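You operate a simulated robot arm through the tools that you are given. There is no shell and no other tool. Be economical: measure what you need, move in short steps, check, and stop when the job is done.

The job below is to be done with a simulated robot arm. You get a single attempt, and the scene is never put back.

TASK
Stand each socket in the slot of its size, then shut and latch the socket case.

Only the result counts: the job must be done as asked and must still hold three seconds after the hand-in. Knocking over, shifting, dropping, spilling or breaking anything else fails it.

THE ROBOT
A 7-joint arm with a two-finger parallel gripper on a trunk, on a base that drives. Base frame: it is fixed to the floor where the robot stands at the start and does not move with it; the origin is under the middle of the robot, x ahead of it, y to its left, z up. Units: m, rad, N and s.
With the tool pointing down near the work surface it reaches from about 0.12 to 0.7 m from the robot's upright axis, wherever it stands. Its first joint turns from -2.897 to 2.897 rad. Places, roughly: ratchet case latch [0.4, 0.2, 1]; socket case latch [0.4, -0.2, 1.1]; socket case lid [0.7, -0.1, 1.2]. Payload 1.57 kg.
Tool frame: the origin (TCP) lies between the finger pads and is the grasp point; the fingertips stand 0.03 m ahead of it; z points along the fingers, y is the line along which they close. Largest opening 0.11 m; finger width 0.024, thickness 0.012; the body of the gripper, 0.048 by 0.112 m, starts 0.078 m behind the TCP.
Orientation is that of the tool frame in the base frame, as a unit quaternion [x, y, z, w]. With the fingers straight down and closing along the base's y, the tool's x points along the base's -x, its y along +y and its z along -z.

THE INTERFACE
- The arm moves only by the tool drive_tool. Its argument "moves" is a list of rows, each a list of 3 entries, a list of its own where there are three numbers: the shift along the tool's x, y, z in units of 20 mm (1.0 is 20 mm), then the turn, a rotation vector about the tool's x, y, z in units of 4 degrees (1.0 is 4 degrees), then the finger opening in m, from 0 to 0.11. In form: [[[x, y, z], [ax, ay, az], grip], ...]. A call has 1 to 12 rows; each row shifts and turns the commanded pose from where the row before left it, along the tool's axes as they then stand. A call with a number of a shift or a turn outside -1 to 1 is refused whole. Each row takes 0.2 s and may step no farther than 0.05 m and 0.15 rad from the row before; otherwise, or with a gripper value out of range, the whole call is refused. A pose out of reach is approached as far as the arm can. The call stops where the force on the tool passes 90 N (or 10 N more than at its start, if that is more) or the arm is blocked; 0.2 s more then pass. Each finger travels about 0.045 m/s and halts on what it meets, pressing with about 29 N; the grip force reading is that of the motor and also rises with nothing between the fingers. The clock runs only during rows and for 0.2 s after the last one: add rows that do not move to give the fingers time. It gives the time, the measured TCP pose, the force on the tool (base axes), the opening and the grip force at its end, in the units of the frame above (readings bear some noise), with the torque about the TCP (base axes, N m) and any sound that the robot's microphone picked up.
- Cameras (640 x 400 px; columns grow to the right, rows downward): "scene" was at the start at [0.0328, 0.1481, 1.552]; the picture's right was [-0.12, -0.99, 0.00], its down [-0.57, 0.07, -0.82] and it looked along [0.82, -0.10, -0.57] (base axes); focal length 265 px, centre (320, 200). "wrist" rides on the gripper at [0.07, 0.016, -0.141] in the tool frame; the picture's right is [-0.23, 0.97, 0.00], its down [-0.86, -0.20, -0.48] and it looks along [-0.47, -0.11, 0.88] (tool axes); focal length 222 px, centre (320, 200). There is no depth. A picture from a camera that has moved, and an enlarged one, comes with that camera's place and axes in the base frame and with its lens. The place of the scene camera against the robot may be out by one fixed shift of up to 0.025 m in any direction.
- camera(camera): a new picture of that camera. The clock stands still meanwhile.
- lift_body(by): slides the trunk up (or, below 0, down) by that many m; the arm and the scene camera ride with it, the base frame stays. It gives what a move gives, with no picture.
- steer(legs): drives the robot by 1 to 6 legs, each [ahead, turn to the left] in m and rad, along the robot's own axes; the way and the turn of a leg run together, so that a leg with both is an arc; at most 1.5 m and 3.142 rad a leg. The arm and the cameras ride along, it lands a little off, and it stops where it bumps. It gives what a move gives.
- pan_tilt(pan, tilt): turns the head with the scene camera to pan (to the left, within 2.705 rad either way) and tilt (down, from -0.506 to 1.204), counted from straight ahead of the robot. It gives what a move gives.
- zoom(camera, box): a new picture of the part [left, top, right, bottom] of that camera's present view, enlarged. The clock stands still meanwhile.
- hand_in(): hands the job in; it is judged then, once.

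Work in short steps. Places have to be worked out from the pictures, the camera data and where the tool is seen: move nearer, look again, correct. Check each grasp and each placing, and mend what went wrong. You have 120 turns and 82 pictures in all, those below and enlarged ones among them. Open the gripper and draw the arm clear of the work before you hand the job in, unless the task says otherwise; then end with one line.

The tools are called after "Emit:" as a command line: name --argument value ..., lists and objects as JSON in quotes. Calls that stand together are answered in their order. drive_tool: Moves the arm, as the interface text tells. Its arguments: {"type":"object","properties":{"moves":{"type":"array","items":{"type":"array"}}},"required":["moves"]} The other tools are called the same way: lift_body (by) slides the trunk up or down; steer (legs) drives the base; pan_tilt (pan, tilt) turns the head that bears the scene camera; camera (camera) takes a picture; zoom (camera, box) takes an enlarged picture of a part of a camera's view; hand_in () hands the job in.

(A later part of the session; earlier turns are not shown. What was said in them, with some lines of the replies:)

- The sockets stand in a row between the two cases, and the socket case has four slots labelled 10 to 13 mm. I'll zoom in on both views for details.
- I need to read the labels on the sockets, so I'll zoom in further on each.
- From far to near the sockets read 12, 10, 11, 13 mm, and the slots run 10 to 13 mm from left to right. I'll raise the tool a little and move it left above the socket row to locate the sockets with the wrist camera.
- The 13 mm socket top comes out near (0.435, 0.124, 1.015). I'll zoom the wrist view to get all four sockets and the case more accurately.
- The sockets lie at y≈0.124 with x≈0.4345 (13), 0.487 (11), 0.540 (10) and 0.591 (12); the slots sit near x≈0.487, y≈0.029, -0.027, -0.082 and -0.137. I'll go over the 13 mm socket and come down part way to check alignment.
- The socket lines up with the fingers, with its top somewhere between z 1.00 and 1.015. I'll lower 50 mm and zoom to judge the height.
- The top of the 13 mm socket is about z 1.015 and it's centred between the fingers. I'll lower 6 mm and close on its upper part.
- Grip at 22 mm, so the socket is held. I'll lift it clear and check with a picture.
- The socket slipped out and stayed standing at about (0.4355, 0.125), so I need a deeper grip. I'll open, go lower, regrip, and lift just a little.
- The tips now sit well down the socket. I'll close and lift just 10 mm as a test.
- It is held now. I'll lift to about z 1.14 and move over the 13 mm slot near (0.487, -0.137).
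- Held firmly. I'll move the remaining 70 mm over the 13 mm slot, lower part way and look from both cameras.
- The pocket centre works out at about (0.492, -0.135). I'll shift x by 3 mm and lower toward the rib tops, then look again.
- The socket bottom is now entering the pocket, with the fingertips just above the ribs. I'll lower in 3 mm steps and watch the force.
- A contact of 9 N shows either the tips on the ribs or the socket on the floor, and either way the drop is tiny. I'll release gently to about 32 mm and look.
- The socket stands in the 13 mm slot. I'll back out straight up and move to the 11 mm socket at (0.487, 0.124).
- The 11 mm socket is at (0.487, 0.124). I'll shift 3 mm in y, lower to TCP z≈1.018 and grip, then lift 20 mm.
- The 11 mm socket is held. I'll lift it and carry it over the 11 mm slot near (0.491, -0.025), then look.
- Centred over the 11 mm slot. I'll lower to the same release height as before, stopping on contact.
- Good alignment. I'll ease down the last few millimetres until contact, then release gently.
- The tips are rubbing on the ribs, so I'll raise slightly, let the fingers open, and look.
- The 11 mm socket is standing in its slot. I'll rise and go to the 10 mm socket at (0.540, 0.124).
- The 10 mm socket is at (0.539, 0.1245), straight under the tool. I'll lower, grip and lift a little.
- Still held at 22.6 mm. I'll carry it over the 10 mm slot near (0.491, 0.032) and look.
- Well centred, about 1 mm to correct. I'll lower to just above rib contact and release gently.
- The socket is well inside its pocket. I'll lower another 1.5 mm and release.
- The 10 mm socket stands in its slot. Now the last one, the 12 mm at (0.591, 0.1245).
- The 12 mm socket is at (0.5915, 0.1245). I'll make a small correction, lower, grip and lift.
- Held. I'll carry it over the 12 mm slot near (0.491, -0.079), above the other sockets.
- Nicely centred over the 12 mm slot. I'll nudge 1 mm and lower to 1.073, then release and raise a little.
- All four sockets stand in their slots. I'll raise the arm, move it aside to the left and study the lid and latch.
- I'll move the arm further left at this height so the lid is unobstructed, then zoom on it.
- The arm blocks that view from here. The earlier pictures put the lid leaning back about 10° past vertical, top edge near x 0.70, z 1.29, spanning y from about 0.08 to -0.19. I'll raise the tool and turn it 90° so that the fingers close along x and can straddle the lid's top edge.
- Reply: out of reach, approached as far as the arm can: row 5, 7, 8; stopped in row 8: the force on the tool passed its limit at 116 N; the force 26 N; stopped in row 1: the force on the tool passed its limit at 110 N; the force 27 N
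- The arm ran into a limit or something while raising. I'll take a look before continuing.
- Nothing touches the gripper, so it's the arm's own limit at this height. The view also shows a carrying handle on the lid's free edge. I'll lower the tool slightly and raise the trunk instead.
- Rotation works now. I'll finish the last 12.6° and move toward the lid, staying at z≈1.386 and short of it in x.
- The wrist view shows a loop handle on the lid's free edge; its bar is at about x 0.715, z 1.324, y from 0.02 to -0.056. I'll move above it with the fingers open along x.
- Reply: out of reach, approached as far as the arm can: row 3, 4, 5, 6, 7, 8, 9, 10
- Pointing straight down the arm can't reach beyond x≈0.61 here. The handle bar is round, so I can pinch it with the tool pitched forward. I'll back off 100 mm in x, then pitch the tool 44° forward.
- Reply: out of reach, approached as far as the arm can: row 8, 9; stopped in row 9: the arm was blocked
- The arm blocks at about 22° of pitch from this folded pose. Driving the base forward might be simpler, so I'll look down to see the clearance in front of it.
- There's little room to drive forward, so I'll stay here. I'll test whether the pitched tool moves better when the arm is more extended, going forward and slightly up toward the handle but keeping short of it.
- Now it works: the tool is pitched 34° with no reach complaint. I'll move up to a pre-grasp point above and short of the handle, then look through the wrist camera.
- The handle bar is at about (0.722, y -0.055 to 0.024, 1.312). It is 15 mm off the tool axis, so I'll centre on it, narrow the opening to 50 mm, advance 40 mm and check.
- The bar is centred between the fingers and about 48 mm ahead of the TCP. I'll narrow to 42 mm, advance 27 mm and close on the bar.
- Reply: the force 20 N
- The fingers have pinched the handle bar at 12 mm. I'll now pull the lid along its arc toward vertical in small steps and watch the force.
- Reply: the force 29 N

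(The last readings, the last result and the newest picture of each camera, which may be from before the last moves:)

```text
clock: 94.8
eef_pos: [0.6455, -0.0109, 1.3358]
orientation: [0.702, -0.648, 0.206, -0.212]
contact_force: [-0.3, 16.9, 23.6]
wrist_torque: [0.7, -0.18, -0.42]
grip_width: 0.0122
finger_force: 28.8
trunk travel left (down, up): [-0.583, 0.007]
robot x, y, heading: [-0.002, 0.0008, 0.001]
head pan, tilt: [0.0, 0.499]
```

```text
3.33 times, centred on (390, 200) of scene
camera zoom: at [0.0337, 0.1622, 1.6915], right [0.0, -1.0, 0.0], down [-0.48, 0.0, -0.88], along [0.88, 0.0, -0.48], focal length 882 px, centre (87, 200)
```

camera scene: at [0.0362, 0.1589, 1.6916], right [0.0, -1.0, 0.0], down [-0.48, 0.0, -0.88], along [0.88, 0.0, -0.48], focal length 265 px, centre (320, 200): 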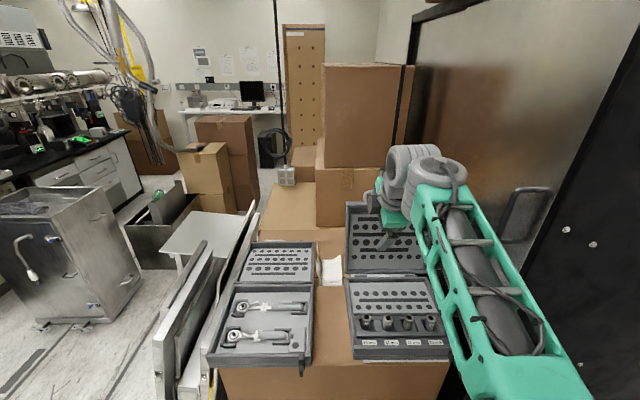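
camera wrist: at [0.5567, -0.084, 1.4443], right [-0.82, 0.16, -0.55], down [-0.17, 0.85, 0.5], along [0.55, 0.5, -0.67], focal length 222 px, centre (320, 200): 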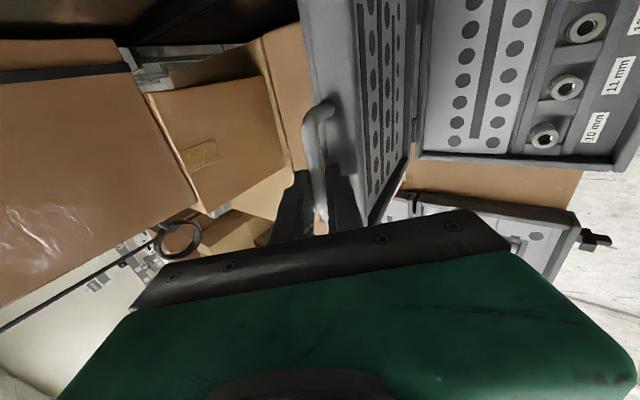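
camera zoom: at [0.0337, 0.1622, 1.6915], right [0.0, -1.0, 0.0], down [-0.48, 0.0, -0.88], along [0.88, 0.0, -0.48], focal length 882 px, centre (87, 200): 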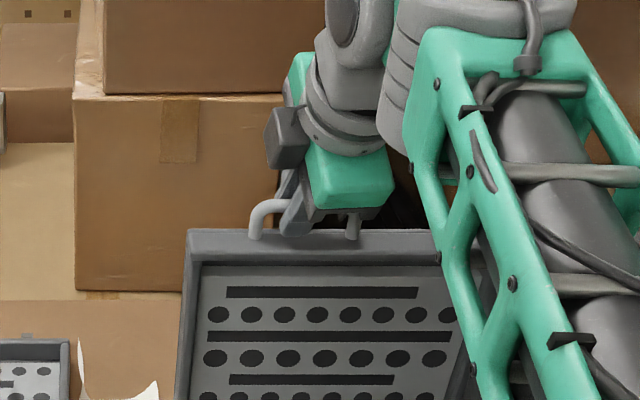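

The lid follows the handle and is now near vertical; forces are modest. I'll continue along the arc, gradually bringing the tool back to pointing down.

Emit:
drive_tool --moves '[[[-0.1, 0.68, -0.52], [0, 0, 0], 0], [[-0.1, 0.63, -0.48], [-1, 0, 0], 0], [[-0.1, 0.74, -0.29], [-1, 0, 0], 0], [[0, 0.77, -0.17], [-1, 0, 0], 0], [[0, 0.8, -0.07], [-1, 0, 0], 0], [[0, 0.79, 0.05], [-1, 0, 0], 0], [[0, 0, 0], [0, 0, 0], 0]]'

Emit:
zoom --camera "scene" --box '[310, 140, 470, 260]'

```text
clock: 96.5
eef_pos: [0.5523, -0.0122, 1.3173]
orientation: [0.728, -0.675, 0.086, -0.085]
contact_force: [0.2, 9.1, -0.3]
wrist_torque: [0.21, 0.11, -0.64]
grip_width: 0.0121
finger_force: 28.3
trunk travel left (down, up): [-0.583, 0.007]
robot x, y, heading: [0.0047, -0.0004, 0.002]
head pan, tilt: [0.0, 0.499]
```

```text
3.33 times, centred on (390, 200) of scene
camera zoom: at [0.0365, 0.1607, 1.6914], right [0.0, -1.0, 0.0], down [-0.48, 0.0, -0.88], along [0.88, 0.0, -0.48], focal length 882 px, centre (87, 200)
```

zoom: 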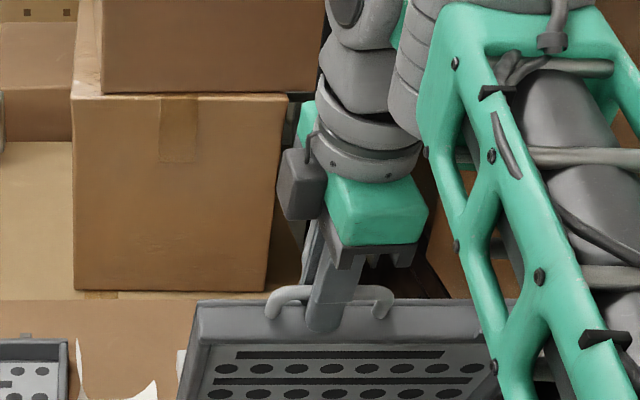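

The lid is about 23° past vertical toward closing and the force is small. I'll carry on along the arc to about 52°.

Emit:
drive_tool --moves '[[[-0.05, 0.79, 0.17], [-1, 0, 0], 0], [[-0.05, 0.765, 0.28], [-1, 0, 0], 0], [[0, 0.72, 0.38], [-1, 0, 0], 0], [[0, 0.69, 0.48], [-0.5, 0, 0], 0], [[0, 0.675, 0.55], [0, 0, 0], 0], [[0, 0.64, 0.6], [0, 0, 0], 0], [[0, 0.6, 0.63], [0, 0, 0], 0], [[0, 0.56, 0.67], [0, 0, 0], 0], [[0, 0, 0], [0, 0, 0], 0]]'

Emit:
zoom --camera "scene" --box '[310, 180, 470, 300]'

```text
clock: 98.5
eef_pos: [0.4463, -0.0215, 1.2355]
orientation: [0.732, -0.681, 0.006, 0.002]
contact_force: [-12.9, 2.8, 8.5]
wrist_torque: [-0.03, 0.09, -0.69]
grip_width: 0.0108
finger_force: 29.2
trunk travel left (down, up): [-0.583, 0.007]
robot x, y, heading: [0.0036, 0.0023, 0.001]
head pan, tilt: [0.0, 0.499]
```

```text
3.33 times, centred on (390, 240) of scene
camera zoom: at [0.0337, 0.1596, 1.6917], right [0.0, -1.0, 0.0], down [-0.48, 0.0, -0.88], along [0.88, 0.0, -0.48], focal length 882 px, centre (87, 67)
```

zoom: 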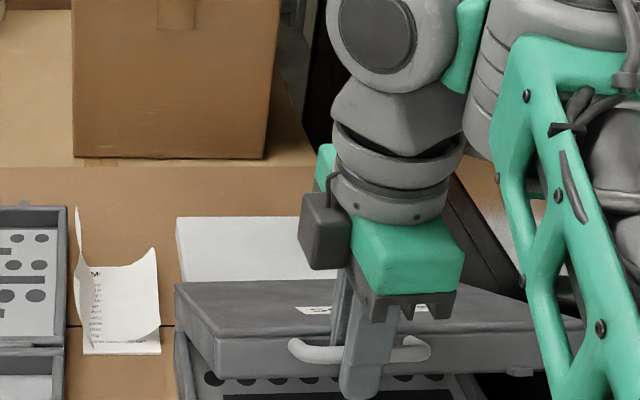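

About 52° closed and the grip is holding. I'll continue with slightly larger radius, five more steps, and check the forces.

Emit:
drive_tool --moves '[[[-0.06, 0.66, 0.69], [0, 0, 0], 0], [[-0.05, 0.52, 0.72], [0, 0, 0], 0], [[-0.05, 0.48, 0.75], [0, 0, 0], 0], [[-0.05, 0.43, 0.79], [0, 0, 0], 0], [[-0.04, 0.34, 0.83], [0, 0, 0], 0], [[0, 0, 0], [0, 0, 0], 0]]'

Emit:
zoom --camera "scene" --box '[310, 200, 470, 320]'

```text
clock: 99.8
eef_pos: [0.3997, -0.012, 1.1445]
orientation: [0.742, -0.67, -0.013, 0.01]
contact_force: [2.1, 3.0, 0.1]
wrist_torque: [-0.3, 0.09, -0.54]
grip_width: 0.0123
finger_force: 29.1
trunk travel left (down, up): [-0.583, 0.007]
robot x, y, heading: [-0.0003, 0.0013, 0.002]
head pan, tilt: [0.0, 0.499]
```

```text
3.33 times, centred on (390, 260) of scene
camera zoom: at [0.0367, 0.1593, 1.6905], right [0.0, -1.0, 0.0], down [-0.48, 0.0, -0.88], along [0.88, 0.0, -0.48], focal length 882 px, centre (87, 0)
```

zoom: 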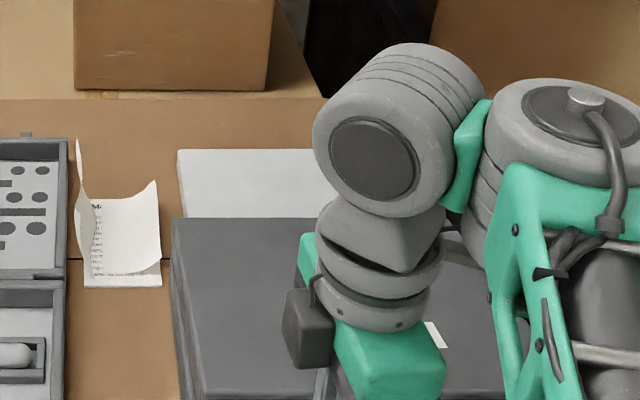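

About 73° closed and forces are small. I'll continue down in smaller steps until the lid meets the base.

Emit:
drive_tool --moves '[[[-0.03, 0.25, 0.8], [0, 0, 0], 0], [[-0.03, 0.2, 0.8], [0, 0, 0], 0], [[0, 0.12, 0.7], [0, 0, 0], 0], [[0, 0, 0], [0, 0, 0], 0]]'

Emit:
camera --camera "wrist"

```text
clock: 100.8
eef_pos: [0.3973, -0.0212, 1.1554]
orientation: [0.734, -0.68, 0.003, 0.003]
contact_force: [4.8, 7.2, -0.4]
wrist_torque: [0.22, -0.07, 0.48]
grip_width: 0.0106
finger_force: 28.9
out of reach, approached as far as the arm can: row 1, 2, 3
trunk travel left (down, up): [-0.583, 0.007]
robot x, y, heading: [0.0013, 0.0026, 0.008]
head pan, tilt: [0.0, 0.499]
```

```text
17 pictures are left
camera wrist: at [0.3851, -0.088, 1.2975], right [-0.99, 0.15, 0.0], down [0.13, 0.87, 0.47], along [0.07, 0.47, -0.88], focal length 222 px, centre (320, 200)
```

wrist: 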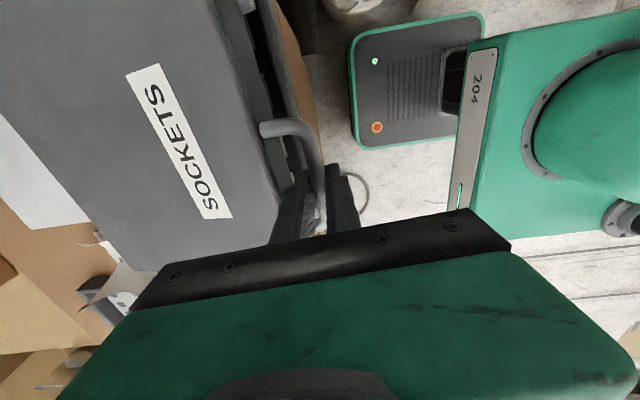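

The arm can't go lower with the trunk raised, so I'll lower the trunk with the handle still pinched, in small amounts.

Emit:
lift_body --by -0.03

Emit:
lift_body --by -0.02

```text
clock: 101.6
eef_pos: [0.3946, -0.0239, 1.1257]
orientation: [0.733, -0.681, 0.003, 0.003]
contact_force: [-9.6, -1.3, -0.4]
wrist_torque: [0.22, 0.11, -0.04]
grip_width: 0.0108
finger_force: 28.8
trunk travel left (down, up): [-0.553, 0.037]
robot x, y, heading: [-0.004, -0.0025, 0.002]
head pan, tilt: [0.0, 0.499]
```

```text
clock: 102.3
eef_pos: [0.3961, -0.0221, 1.1046]
orientation: [0.733, -0.68, 0.003, 0.004]
contact_force: [-9.9, -1.6, -0.5]
wrist_torque: [0.35, 0.09, -0.17]
grip_width: 0.0108
finger_force: 28.5
trunk travel left (down, up): [-0.533, 0.057]
robot x, y, heading: [-0.0003, -0.0012, -0.001]
head pan, tilt: [0.0, 0.499]
```

The lid is following with modest force. I'll shift 4 mm toward the robot to relieve the push and lower a bit more.

Emit:
drive_tool --moves '[[[0, 0.2, 0.2], [0, 0, 0], 0], [[0, 0, 0.2], [0, 0, 0], 0], [[0, 0, 0], [0, 0, 0], 0]]'

Emit:
pan_tilt --pan -0.3 --tilt 0.8

Emit:
camera --camera "scene"

```text
clock: 103.1
eef_pos: [0.401, -0.0157, 1.1]
orientation: [0.73, -0.684, -0.012, 0.005]
contact_force: [-7.8, -7.7, 0.3]
wrist_torque: [0.3, -0.01, -0.81]
grip_width: 0.0106
finger_force: 29.2
out of reach, approached as far as the arm can: row 2
trunk travel left (down, up): [-0.533, 0.057]
robot x, y, heading: [-0.0026, 0.0006, -0.004]
head pan, tilt: [0.0, 0.499]
```

```text
clock: 103.9
eef_pos: [0.4011, -0.0149, 1.0994]
orientation: [0.732, -0.681, -0.012, 0.005]
contact_force: [-4.5, -8.6, -0.7]
wrist_torque: [0.28, -0.04, -0.8]
grip_width: 0.0107
finger_force: 28.9
trunk travel left (down, up): [-0.533, 0.057]
robot x, y, heading: [-0.0003, 0.0029, -0.004]
head pan, tilt: [-0.3, 0.799]
```

```text
16 pictures are left
camera scene: at [0.022, 0.1338, 1.6157], right [-0.3, -0.96, 0.0], down [-0.68, 0.21, -0.7], along [0.67, -0.21, -0.72], focal length 265 px, centre (320, 200)
```

scene: 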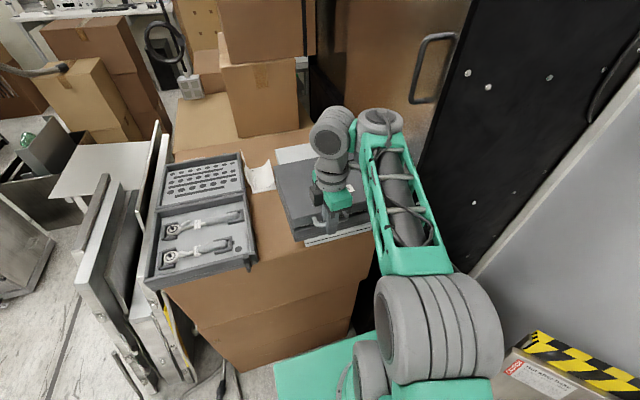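

The lid is almost down. I'll keep lowering the trunk.

Emit:
lift_body --by -0.02

Emit:
lift_body --by -0.02

Emit:
zoom --camera "scene" --box '[260, 140, 390, 250]'

```text
clock: 104.5
eef_pos: [0.3998, -0.0109, 1.0822]
orientation: [0.735, -0.678, -0.009, 0.004]
contact_force: [-4.8, -3.9, 32.0]
wrist_torque: [-0.04, 0.04, -0.68]
grip_width: 0.0114
finger_force: 29.0
trunk travel left (down, up): [-0.513, 0.077]
robot x, y, heading: [0.0008, -0.0009, -0.0]
head pan, tilt: [-0.3, 0.799]
```

```text
clock: 105.2
eef_pos: [0.3997, -0.0111, 1.0572]
orientation: [0.733, -0.68, -0.013, 0.006]
contact_force: [-5.9, 4.0, 19.0]
wrist_torque: [0.19, -0.13, -0.63]
grip_width: 0.011
finger_force: 28.6
trunk travel left (down, up): [-0.493, 0.097]
robot x, y, heading: [-0.0009, -0.0006, -0.004]
head pan, tilt: [-0.3, 0.799]
```

```text
3.64 times, centred on (325, 195) of scene
camera zoom: at [0.0204, 0.1357, 1.5747], right [-0.29, -0.96, 0.0], down [-0.68, 0.21, -0.7], along [0.67, -0.21, -0.72], focal length 962 px, centre (302, 218)
```

zoom: 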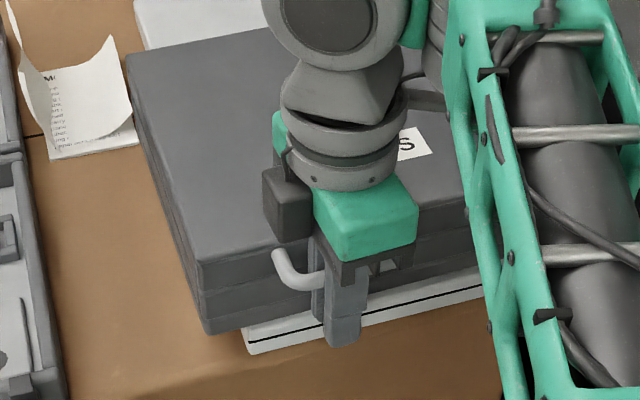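

The lid looks shut. I'll open slightly to release the handle and rise clear.

Emit:
drive_tool --moves '[[[0, 0, 0], [0, 0, 0], 0.016], [[0, 0, 0], [0, 0, 0], 0.022], [[0, 0, 0], [0, 0, 0], 0.024], [[0, 0, -0.8], [0, 0, 0], 0.024], [[0, 0, -1], [0, 0, 0], 0.024], [[0, 0, -1], [0, 0, 0], 0.024], [[0, 0, -1], [0, 0, 0], 0.024], [[0, 0, -1], [0, 0, 0], 0.024]]'

Emit:
camera --camera "wrist"

Emit:
zoom --camera "scene" --box '[260, 130, 420, 250]'

```text
clock: 107.0
eef_pos: [0.4023, -0.0128, 1.1619]
orientation: [0.733, -0.68, -0.004, 0.002]
contact_force: [0.2, 0.4, -0.7]
wrist_torque: [-0.02, -0.03, 0.04]
grip_width: 0.0241
finger_force: 0.1
trunk travel left (down, up): [-0.493, 0.097]
robot x, y, heading: [-0.0009, 0.0037, -0.0]
head pan, tilt: [-0.3, 0.799]
```

```text
14 pictures are left
camera wrist: at [0.3915, -0.0824, 1.3024], right [-0.99, 0.15, 0.01], down [0.14, 0.87, 0.48], along [0.07, 0.48, -0.88], focal length 222 px, centre (320, 200)
```

wrist: 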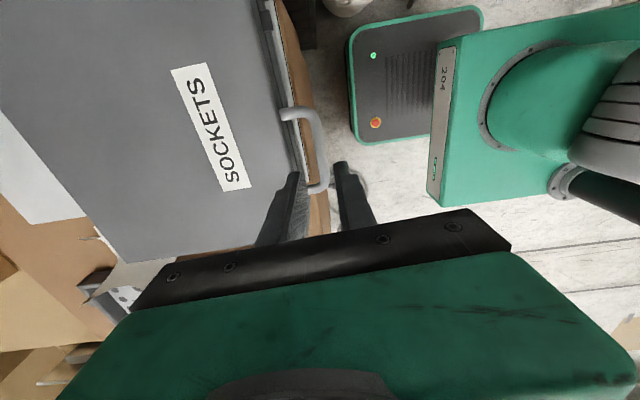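

```text
3.33 times, centred on (340, 190) of scene
camera zoom: at [0.0224, 0.135, 1.5757], right [-0.3, -0.96, 0.0], down [-0.68, 0.21, -0.7], along [0.67, -0.21, -0.72], focal length 882 px, centre (253, 233)
```

zoom: 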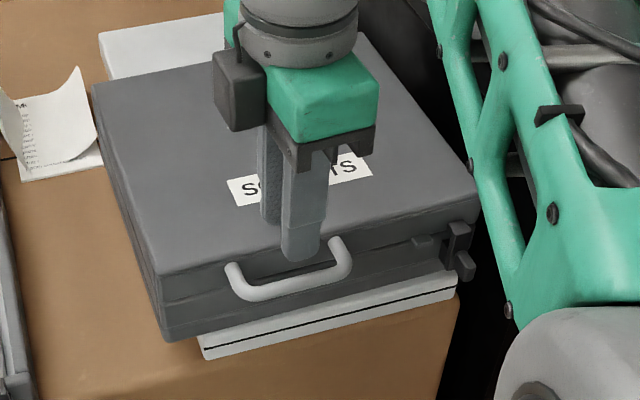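

The case is shut. Now the latch at the right front corner; I'll zoom in on it.

Emit:
zoom --camera "scene" --box '[355, 185, 403, 221]'

```text
11.11 times, centred on (379, 203) of scene
camera zoom: at [0.0224, 0.135, 1.5757], right [-0.3, -0.96, 0.0], down [-0.68, 0.21, -0.7], along [0.67, -0.21, -0.72], focal length 2940 px, centre (-336, 167)
```

zoom: 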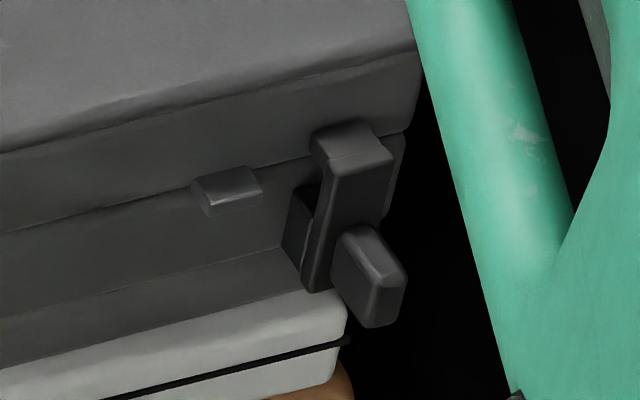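

I need a closer look at the latch mechanism. I'll rise, turn the tool back so the wrist camera faces forward, and move in front of the latch.

Emit:
drive_tool --moves '[[[0, 0, -0.7], [0, 0, 1], 0.024], [[0, 0, -0.7], [0, 0, 1], 0.02], [[0, 0, 0], [0, 0, 1], 0.01], [[0, 0, 0], [0, 0, 1], 0], [[0, 0, 0], [0, 0, 1], 0], [[0, 0, 0], [0, 0, 1], 0], [[0, 0, 0], [0, 0, 1], 0], [[0, 0, 0], [0, 0, 1], 0], [[0, 0, 0], [0, 0, 1], 0], [[0, 0, 0], [0, 0, 1], 0], [[0, 0, 0], [0, 0, 1], 0], [[0, 0, 0], [0, 0, 1], 0]]'

Emit:
drive_tool --moves '[[[0, 0, 0], [0, 0, 1], 0], [[0, 0, 0], [0, 0, 1], 0], [[0, 0, 0], [0, 0, 1], 0], [[0, 0, 0], [0, 0, 1], 0], [[0, 0, 0], [0, 0, 1], 0], [[0, 0, 0], [0, 0, 1], 0], [[0, 0, 0], [0, 0, 1], 0], [[0, 0, 0], [0, 0, 1], 0], [[0, 0, 0], [0, 0, 1], 0], [[0, 0, 0], [0, 0, 1], 0], [[0, 0, 0], [0, 0, 1], 0], [[0, 0, 0], [0, 0, 0.6], 0]]'

Emit:
drive_tool --moves '[[[0, -1, 0], [0, 0, 0], 0], [[0, -1, 0], [0, 0, 0], 0], [[0, -1, 0], [0, 0, 0], 0], [[0, -1, 0], [0, 0, 0], 0], [[0, -1, 0], [0, 0, 0], 0], [[0, -1, 0], [0, 0, 0], 0], [[0, -1, 0], [0, 0, 0], 0], [[0, 0, 0], [0, 0, 0], 0]]'

Emit:
camera --camera "wrist"

```text
clock: 109.6
eef_pos: [0.4022, -0.0132, 1.1885]
orientation: [-0.392, 0.92, 0.003, -0.003]
contact_force: [0.8, -0.7, -0.5]
wrist_torque: [0.01, -0.02, 0.01]
grip_width: 0.0
finger_force: 21.7
trunk travel left (down, up): [-0.493, 0.097]
robot x, y, heading: [0.0004, -0.0002, 0.002]
head pan, tilt: [-0.3, 0.799]
```

```text
clock: 112.2
eef_pos: [0.4008, -0.0142, 1.1889]
orientation: [0.003, 1.0, 0.001, -0.004]
contact_force: [0.5, 0.8, 0.1]
wrist_torque: [0.02, 0.0, 0.0]
grip_width: 0.0001
finger_force: 21.0
trunk travel left (down, up): [-0.493, 0.097]
robot x, y, heading: [0.0007, -0.0019, 0.0]
head pan, tilt: [-0.3, 0.799]
```

```text
clock: 114.0
eef_pos: [0.401, -0.1502, 1.1874]
orientation: [0.0, 1.0, 0.001, -0.004]
contact_force: [-1.9, 16.0, -4.2]
wrist_torque: [-1.8, -0.27, -0.27]
grip_width: 0.0
finger_force: 21.3
trunk travel left (down, up): [-0.493, 0.097]
robot x, y, heading: [-0.0024, -0.0038, -0.002]
head pan, tilt: [-0.3, 0.799]
```

```text
11 pictures are left
camera wrist: at [0.3332, -0.133, 1.3305], right [0.23, 0.97, 0.0], down [0.86, -0.2, 0.47], along [0.46, -0.11, -0.88], focal length 222 px, centre (320, 200)
```

wrist: 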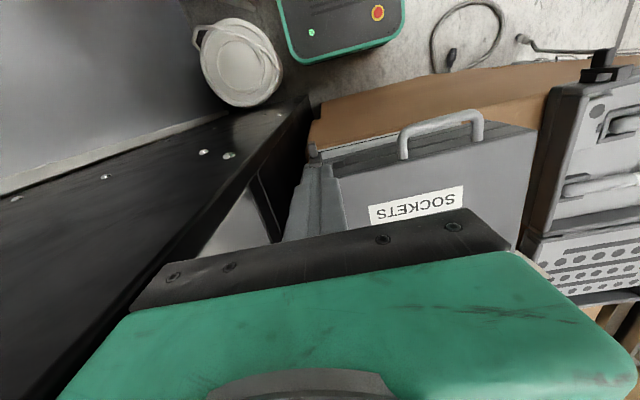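

The gripper body touched the black cabinet on the right, so I'll back away from it and from the case for a clear view of the latch.

Emit:
drive_tool --moves '[[[0, 0.7, 0], [0, 0, 0], 0], [[0.8, 1, 0], [0, 0, 0], 0], [[0.8, 1, 0], [0, 0, 0], 0], [[0.6, 0.8, 0], [0, 0, 0], 0], [[0, 0, 0], [0, 0, 0], 0]]'

Emit:
zoom --camera "wrist" --box '[200, 100, 360, 200]'

```text
clock: 115.2
eef_pos: [0.3576, -0.0817, 1.1876]
orientation: [0.0, 1.0, 0.002, -0.004]
contact_force: [-0.7, 0.4, -0.1]
wrist_torque: [0.01, -0.02, -0.02]
grip_width: 0.0
finger_force: 21.6
trunk travel left (down, up): [-0.493, 0.097]
robot x, y, heading: [-0.0005, 0.0012, 0.005]
head pan, tilt: [-0.3, 0.799]
```

```text
4.00 times, centred on (280, 150) of wrist
camera zoom: at [0.2894, -0.0636, 1.3305], right [0.23, 0.97, 0.0], down [0.86, -0.2, 0.47], along [0.46, -0.11, -0.88], focal length 888 px, centre (480, 400)
```

zoom: 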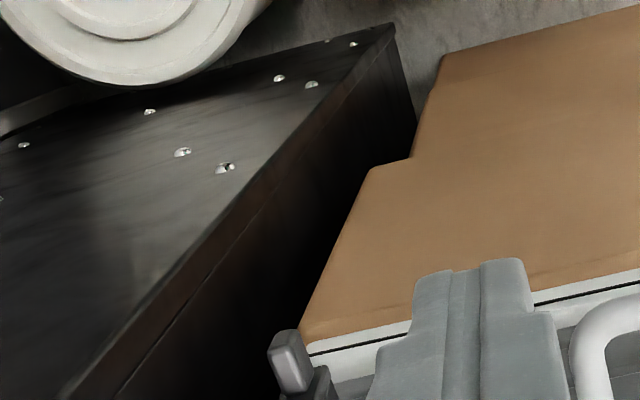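

The latch is just below this crop; I'll zoom slightly lower.

Emit:
zoom --camera "wrist" --box '[235, 170, 331, 230]'

```text
6.67 times, centred on (283, 200) of wrist
camera zoom: at [0.2894, -0.0636, 1.3305], right [0.23, 0.97, 0.0], down [0.86, -0.2, 0.47], along [0.46, -0.11, -0.88], focal length 1481 px, centre (567, 200)
```

zoom: 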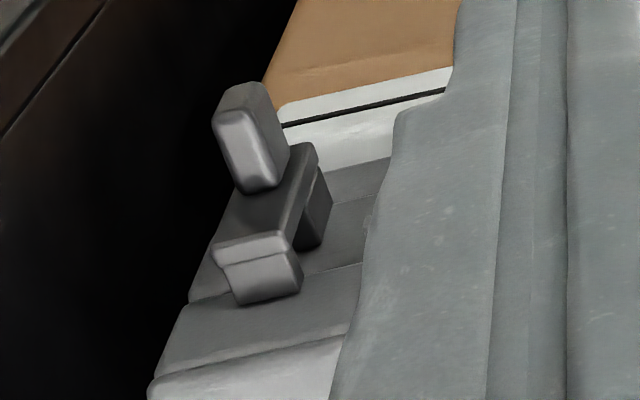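

The latch looks like a slider: a bar with a hook on top and a knob, to be slid left over a stub about 30 mm away. Pushing with the tool itself would hit the cabinet, but I can place the open right finger to the right of the knob and simply close the gripper. I'll lower the trunk, open to 0.10 and go above that spot.

Emit:
lift_body --by -0.04

Emit:
drive_tool --moves '[[[-0.5, -0.5, 0], [0, 0, 0], 0.02], [[-0.7, -0.7, 0], [0, 0, 0], 0.04], [[-0.7, -0.7, 0], [0, 0, 0], 0.06], [[-0.7, -0.6, 0], [0, 0, 0], 0.08], [[0, 0, 0], [0, 0, 0], 0.1], [[0, 0, 0], [0, 0, 0], 0.1], [[0, 0, 0], [0, 0, 0], 0.1], [[0, 0, 0], [0, 0, 0], 0.1]]'

Emit:
camera --camera "wrist"

```text
clock: 116.0
eef_pos: [0.3588, -0.0818, 1.1481]
orientation: [0.001, 1.0, 0.002, -0.004]
contact_force: [0.8, -0.6, -0.1]
wrist_torque: [-0.02, -0.02, 0.0]
grip_width: 0.0
finger_force: 21.3
trunk travel left (down, up): [-0.453, 0.137]
robot x, y, heading: [-0.0015, -0.0032, -0.005]
head pan, tilt: [-0.3, 0.799]
```

```text
clock: 117.8
eef_pos: [0.412, -0.1329, 1.1473]
orientation: [0.001, 1.0, 0.002, -0.003]
contact_force: [-0.1, -0.5, 0.3]
wrist_torque: [-0.01, -0.04, 0.01]
grip_width: 0.1
finger_force: 0.0
trunk travel left (down, up): [-0.453, 0.137]
robot x, y, heading: [-0.0004, -0.0001, 0.002]
head pan, tilt: [-0.3, 0.799]
```

```text
8 pictures are left
camera wrist: at [0.3422, -0.115, 1.2895], right [0.23, 0.97, 0.0], down [0.86, -0.2, 0.47], along [0.46, -0.11, -0.88], focal length 222 px, centre (320, 200)
```

wrist: 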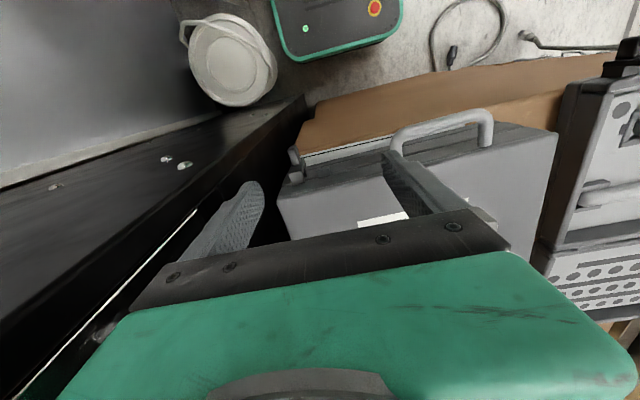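

I'll zoom in on the latch from here to refine its position.

Emit:
zoom --camera "wrist" --box '[240, 110, 400, 230]'

```text
3.33 times, centred on (320, 170) of wrist
camera zoom: at [0.3422, -0.115, 1.2895], right [0.23, 0.97, 0.0], down [0.86, -0.2, 0.47], along [0.46, -0.11, -0.88], focal length 740 px, centre (320, 300)
```

zoom: 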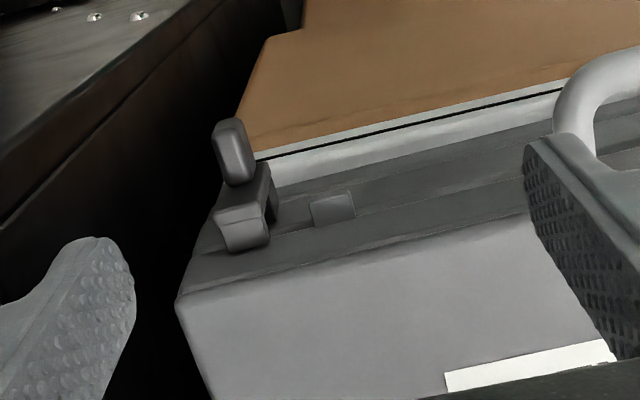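

Refined: the knob is at about (0.40–0.415, -0.155, 1.05), its right edge near y -0.165, and the stub at y≈-0.132. I'll lower 75 mm so the right finger stands just right of the latch.

Emit:
drive_tool --moves '[[[0, 0, 0.8], [0, 0, 0], 0.1], [[0, 0, 0.8], [0, 0, 0], 0.1], [[0, 0, 0.8], [0, 0, 0], 0.1], [[0, 0, 0.8], [0, 0, 0], 0.1], [[0, 0, 0.6], [0, 0, 0], 0.1], [[0, 0, 0], [0, 0, 0], 0.1]]'

Emit:
zoom --camera "wrist" --box '[200, 90, 400, 240]'

```text
clock: 119.2
eef_pos: [0.4087, -0.1317, 1.0721]
orientation: [0.001, 1.0, 0.002, -0.003]
contact_force: [0.1, -0.2, 1.0]
wrist_torque: [0.01, -0.01, 0.01]
grip_width: 0.1001
finger_force: 0.1
trunk travel left (down, up): [-0.453, 0.137]
robot x, y, heading: [0.0003, 0.0025, -0.001]
head pan, tilt: [-0.3, 0.799]
```

```text
2.67 times, centred on (300, 165) of wrist
camera zoom: at [0.3403, -0.1143, 1.2142], right [0.23, 0.97, 0.0], down [0.86, -0.2, 0.47], along [0.46, -0.11, -0.88], focal length 592 px, centre (373, 293)
```

zoom: 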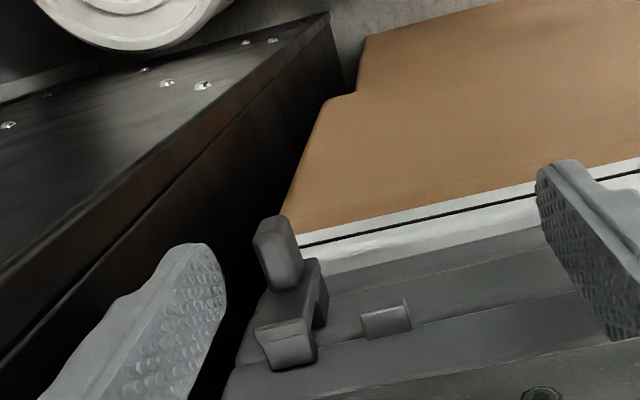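

The right finger stands to the right of the latch knob. I'll close gradually and shift left to push the latch toward the stub, watching the force.

Emit:
drive_tool --moves '[[[0, 0, 0], [0, 0, 0], 0.09], [[0, 0, 0], [0, 0, 0], 0.08], [[0, 0, 0], [0, 0, 0], 0.07], [[0, 0, 0], [0, 0, 0], 0.06], [[0, 0.2, 0], [0, 0, 0], 0.056], [[0, 0.2, 0], [0, 0, 0], 0.052], [[0, 0, 0], [0, 0, 0], 0.052], [[0, 0, 0], [0, 0, 0], 0.052]]'

Emit:
zoom --camera "wrist" --box '[200, 90, 400, 240]'

```text
clock: 121.0
eef_pos: [0.411, -0.1231, 1.0723]
orientation: [0.001, 1.0, 0.002, -0.003]
contact_force: [0.4, 0.4, 0.3]
wrist_torque: [0.0, 0.01, -0.02]
grip_width: 0.052
finger_force: 0.0
trunk travel left (down, up): [-0.453, 0.137]
robot x, y, heading: [0.0014, 0.0024, -0.001]
head pan, tilt: [-0.3, 0.799]
```

```text
2.67 times, centred on (300, 165) of wrist
camera zoom: at [0.3412, -0.1058, 1.2145], right [0.23, 0.97, 0.0], down [0.86, -0.2, 0.47], along [0.46, -0.11, -0.88], focal length 592 px, centre (373, 293)
```

zoom: 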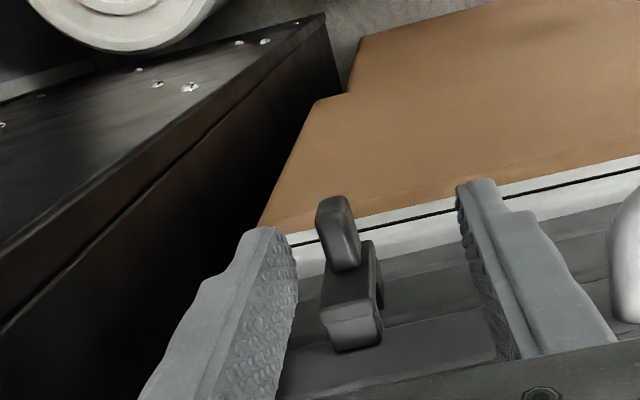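

The latch has slid over the stub. I'll push a little further left to make sure it's against its stop.

Emit:
drive_tool --moves '[[[0, 0.2, 0], [0, 0, 0], 0.052], [[0, 0.2, 0], [0, 0, 0], 0.052], [[0, 0.2, 0], [0, 0, 0], 0.052], [[0, 0, 0], [0, 0, 0], 0.052]]'

Emit:
zoom --camera "wrist" --box '[200, 90, 400, 240]'

```text
clock: 122.0
eef_pos: [0.4105, -0.1131, 1.0721]
orientation: [0.001, 1.0, 0.002, -0.004]
contact_force: [-1.2, -3.9, -0.7]
wrist_torque: [-0.03, 0.05, -0.08]
grip_width: 0.0551
finger_force: 2.0
trunk travel left (down, up): [-0.453, 0.137]
robot x, y, heading: [-0.0031, 0.0038, 0.002]
head pan, tilt: [-0.3, 0.799]
```

```text
2.67 times, centred on (300, 165) of wrist
camera zoom: at [0.3408, -0.095, 1.2133], right [0.23, 0.97, 0.0], down [0.86, -0.2, 0.47], along [0.46, -0.11, -0.88], focal length 592 px, centre (373, 293)
```

zoom: 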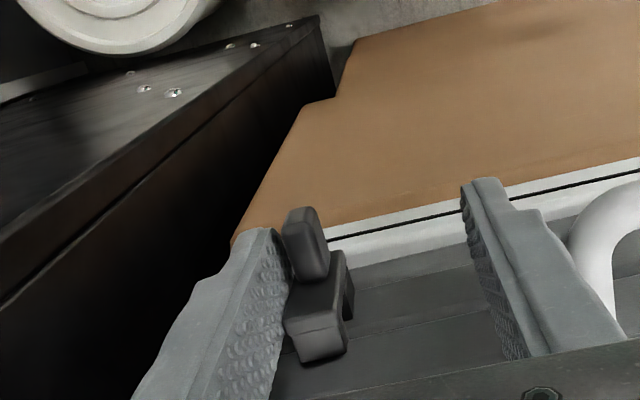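

The finger now meets resistance and the latch has stopped moving, so it is at its end. I'll press once more firmly by closing, then release and retreat upward.

Emit:
drive_tool --moves '[[[0, 0, 0], [0, 0, 0], 0.045], [[0, 0, 0], [0, 0, 0], 0.04], [[0, 0, 0], [0, 0, 0], 0.04]]'

Emit:
drive_tool --moves '[[[0, 0, 0], [0, 0, 0], 0.065], [[0, -0.2, 0], [0, 0, 0], 0.07], [[0, 0, 0], [0, 0, 0], 0.07], [[0, 0, -1], [0, 0, 0], 0.07], [[0, 0, -1], [0, 0, 0], 0.07], [[0, 0, -1], [0, 0, 0], 0.07], [[0, 0, -1], [0, 0, 0], 0.07], [[0, 0, -1], [0, 0, 0], 0.07]]'

Emit:
drive_tool --moves '[[[0.5, 1, -0.3], [0, 0, 0], 0.07], [[0.5, 1, -0.3], [0, 0, 0], 0.07], [[0.5, 1, -0.3], [0, 0, 0], 0.07], [[0, 1, 0], [0, 0, 0], 0.07], [[0, 1, 0], [0, 0, 0], 0.07], [[0, 1, 0], [0, 0, 0], 0.07], [[0, 1, 0], [0, 0, 0], 0.07], [[0, 0, 0], [0, 0, 0], 0.07]]'

Emit:
camera --camera "scene"

```text
clock: 122.8
eef_pos: [0.4104, -0.113, 1.0715]
orientation: [0.001, 1.0, 0.002, -0.004]
contact_force: [-3.0, -7.8, 1.4]
wrist_torque: [-0.26, 0.06, -0.09]
grip_width: 0.0467
finger_force: 4.4
trunk travel left (down, up): [-0.453, 0.137]
robot x, y, heading: [0.0007, 0.0, -0.005]
head pan, tilt: [-0.3, 0.799]
```

```text
clock: 124.6
eef_pos: [0.4122, -0.1164, 1.1705]
orientation: [0.001, 1.0, 0.002, -0.004]
contact_force: [-0.9, -1.0, 0.3]
wrist_torque: [-0.02, 0.02, 0.0]
grip_width: 0.0699
finger_force: 0.1
trunk travel left (down, up): [-0.453, 0.137]
robot x, y, heading: [0.0006, 0.0032, 0.003]
head pan, tilt: [-0.3, 0.799]
```

```text
clock: 126.4
eef_pos: [0.382, 0.0264, 1.1893]
orientation: [0.002, 1.0, 0.002, -0.003]
contact_force: [-1.1, 0.6, -0.3]
wrist_torque: [0.0, 0.0, 0.0]
grip_width: 0.0701
finger_force: 0.2
trunk travel left (down, up): [-0.453, 0.137]
robot x, y, heading: [-0.0007, 0.0024, -0.0]
head pan, tilt: [-0.3, 0.799]
```

```text
3 pictures are left
camera scene: at [0.0224, 0.1352, 1.5357], right [-0.3, -0.96, 0.0], down [-0.68, 0.21, -0.7], along [0.67, -0.21, -0.72], focal length 265 px, centre (320, 200)
```

scene: 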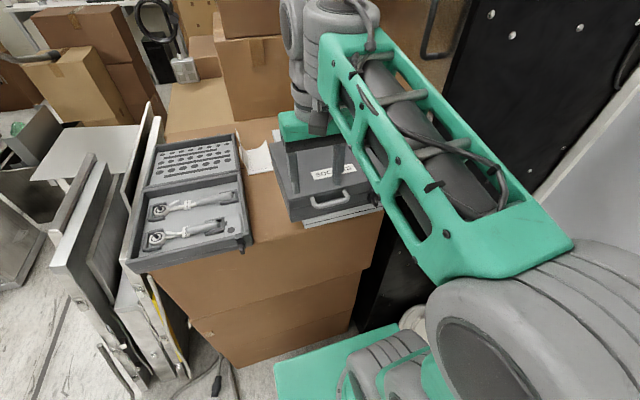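

The arm hides the latch in this view; I'll check it with the wrist camera instead.

Emit:
zoom --camera "wrist" --box '[130, 110, 330, 250]'

```text
2.86 times, centred on (230, 180) of wrist
camera zoom: at [0.3134, 0.0433, 1.3316], right [0.23, 0.97, 0.0], down [0.86, -0.2, 0.47], along [0.46, -0.11, -0.88], focal length 635 px, centre (577, 257)
```

zoom: 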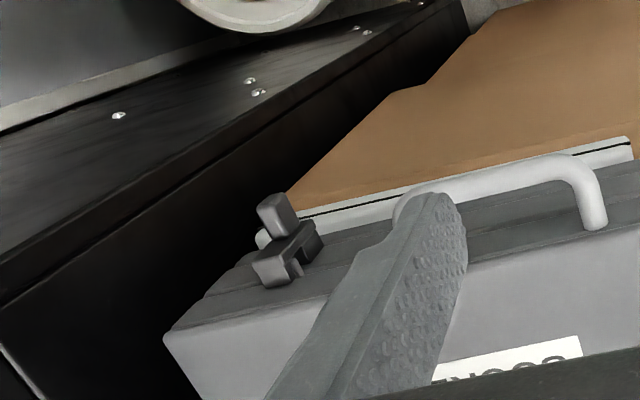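

The latch now sits at y≈-0.131, on the stub. One last close look to confirm it is fully engaged.

Emit:
zoom --camera "wrist" --box '[196, 168, 252, 208]'

```text
10.00 times, centred on (224, 188) of wrist
camera zoom: at [0.3134, 0.0433, 1.3316], right [0.23, 0.97, 0.0], down [0.86, -0.2, 0.47], along [0.46, -0.11, -0.88], focal length 2221 px, centre (1280, 320)
```

zoom: 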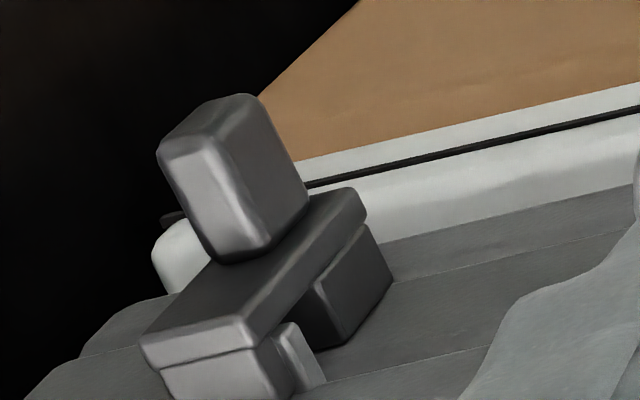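

The hook is over the stub, so the case is shut and latched. I'll raise the open gripper a little further clear, then hand in.

Emit:
drive_tool --moves '[[[0, 0.5, -0.8], [0, 0, 0], 0.08], [[0, 0.5, -0.8], [0, 0, 0], 0.09], [[0, 0.5, 0], [0, 0, 0], 0.09], [[0, 0, 0], [0, 0, 0], 0.09]]'

Emit:
hand_in

```text
clock: 127.4
eef_pos: [0.3815, 0.0549, 1.2235]
orientation: [0.002, 1.0, 0.001, -0.004]
contact_force: [1.2, -0.5, -0.1]
wrist_torque: [-0.01, 0.03, 0.0]
grip_width: 0.09
finger_force: 0.1
trunk travel left (down, up): [-0.453, 0.137]
robot x, y, heading: [0.0025, -0.0004, 0.0]
head pan, tilt: [-0.3, 0.799]
```

```text
The job is handed in.
```

I stood the four sockets (10, 11, 12 and 13 mm) in their matching slots, then shut and latched the socket case; pictures confirmed each step except the sockets' positions after the lid came down, and I handed the job in.
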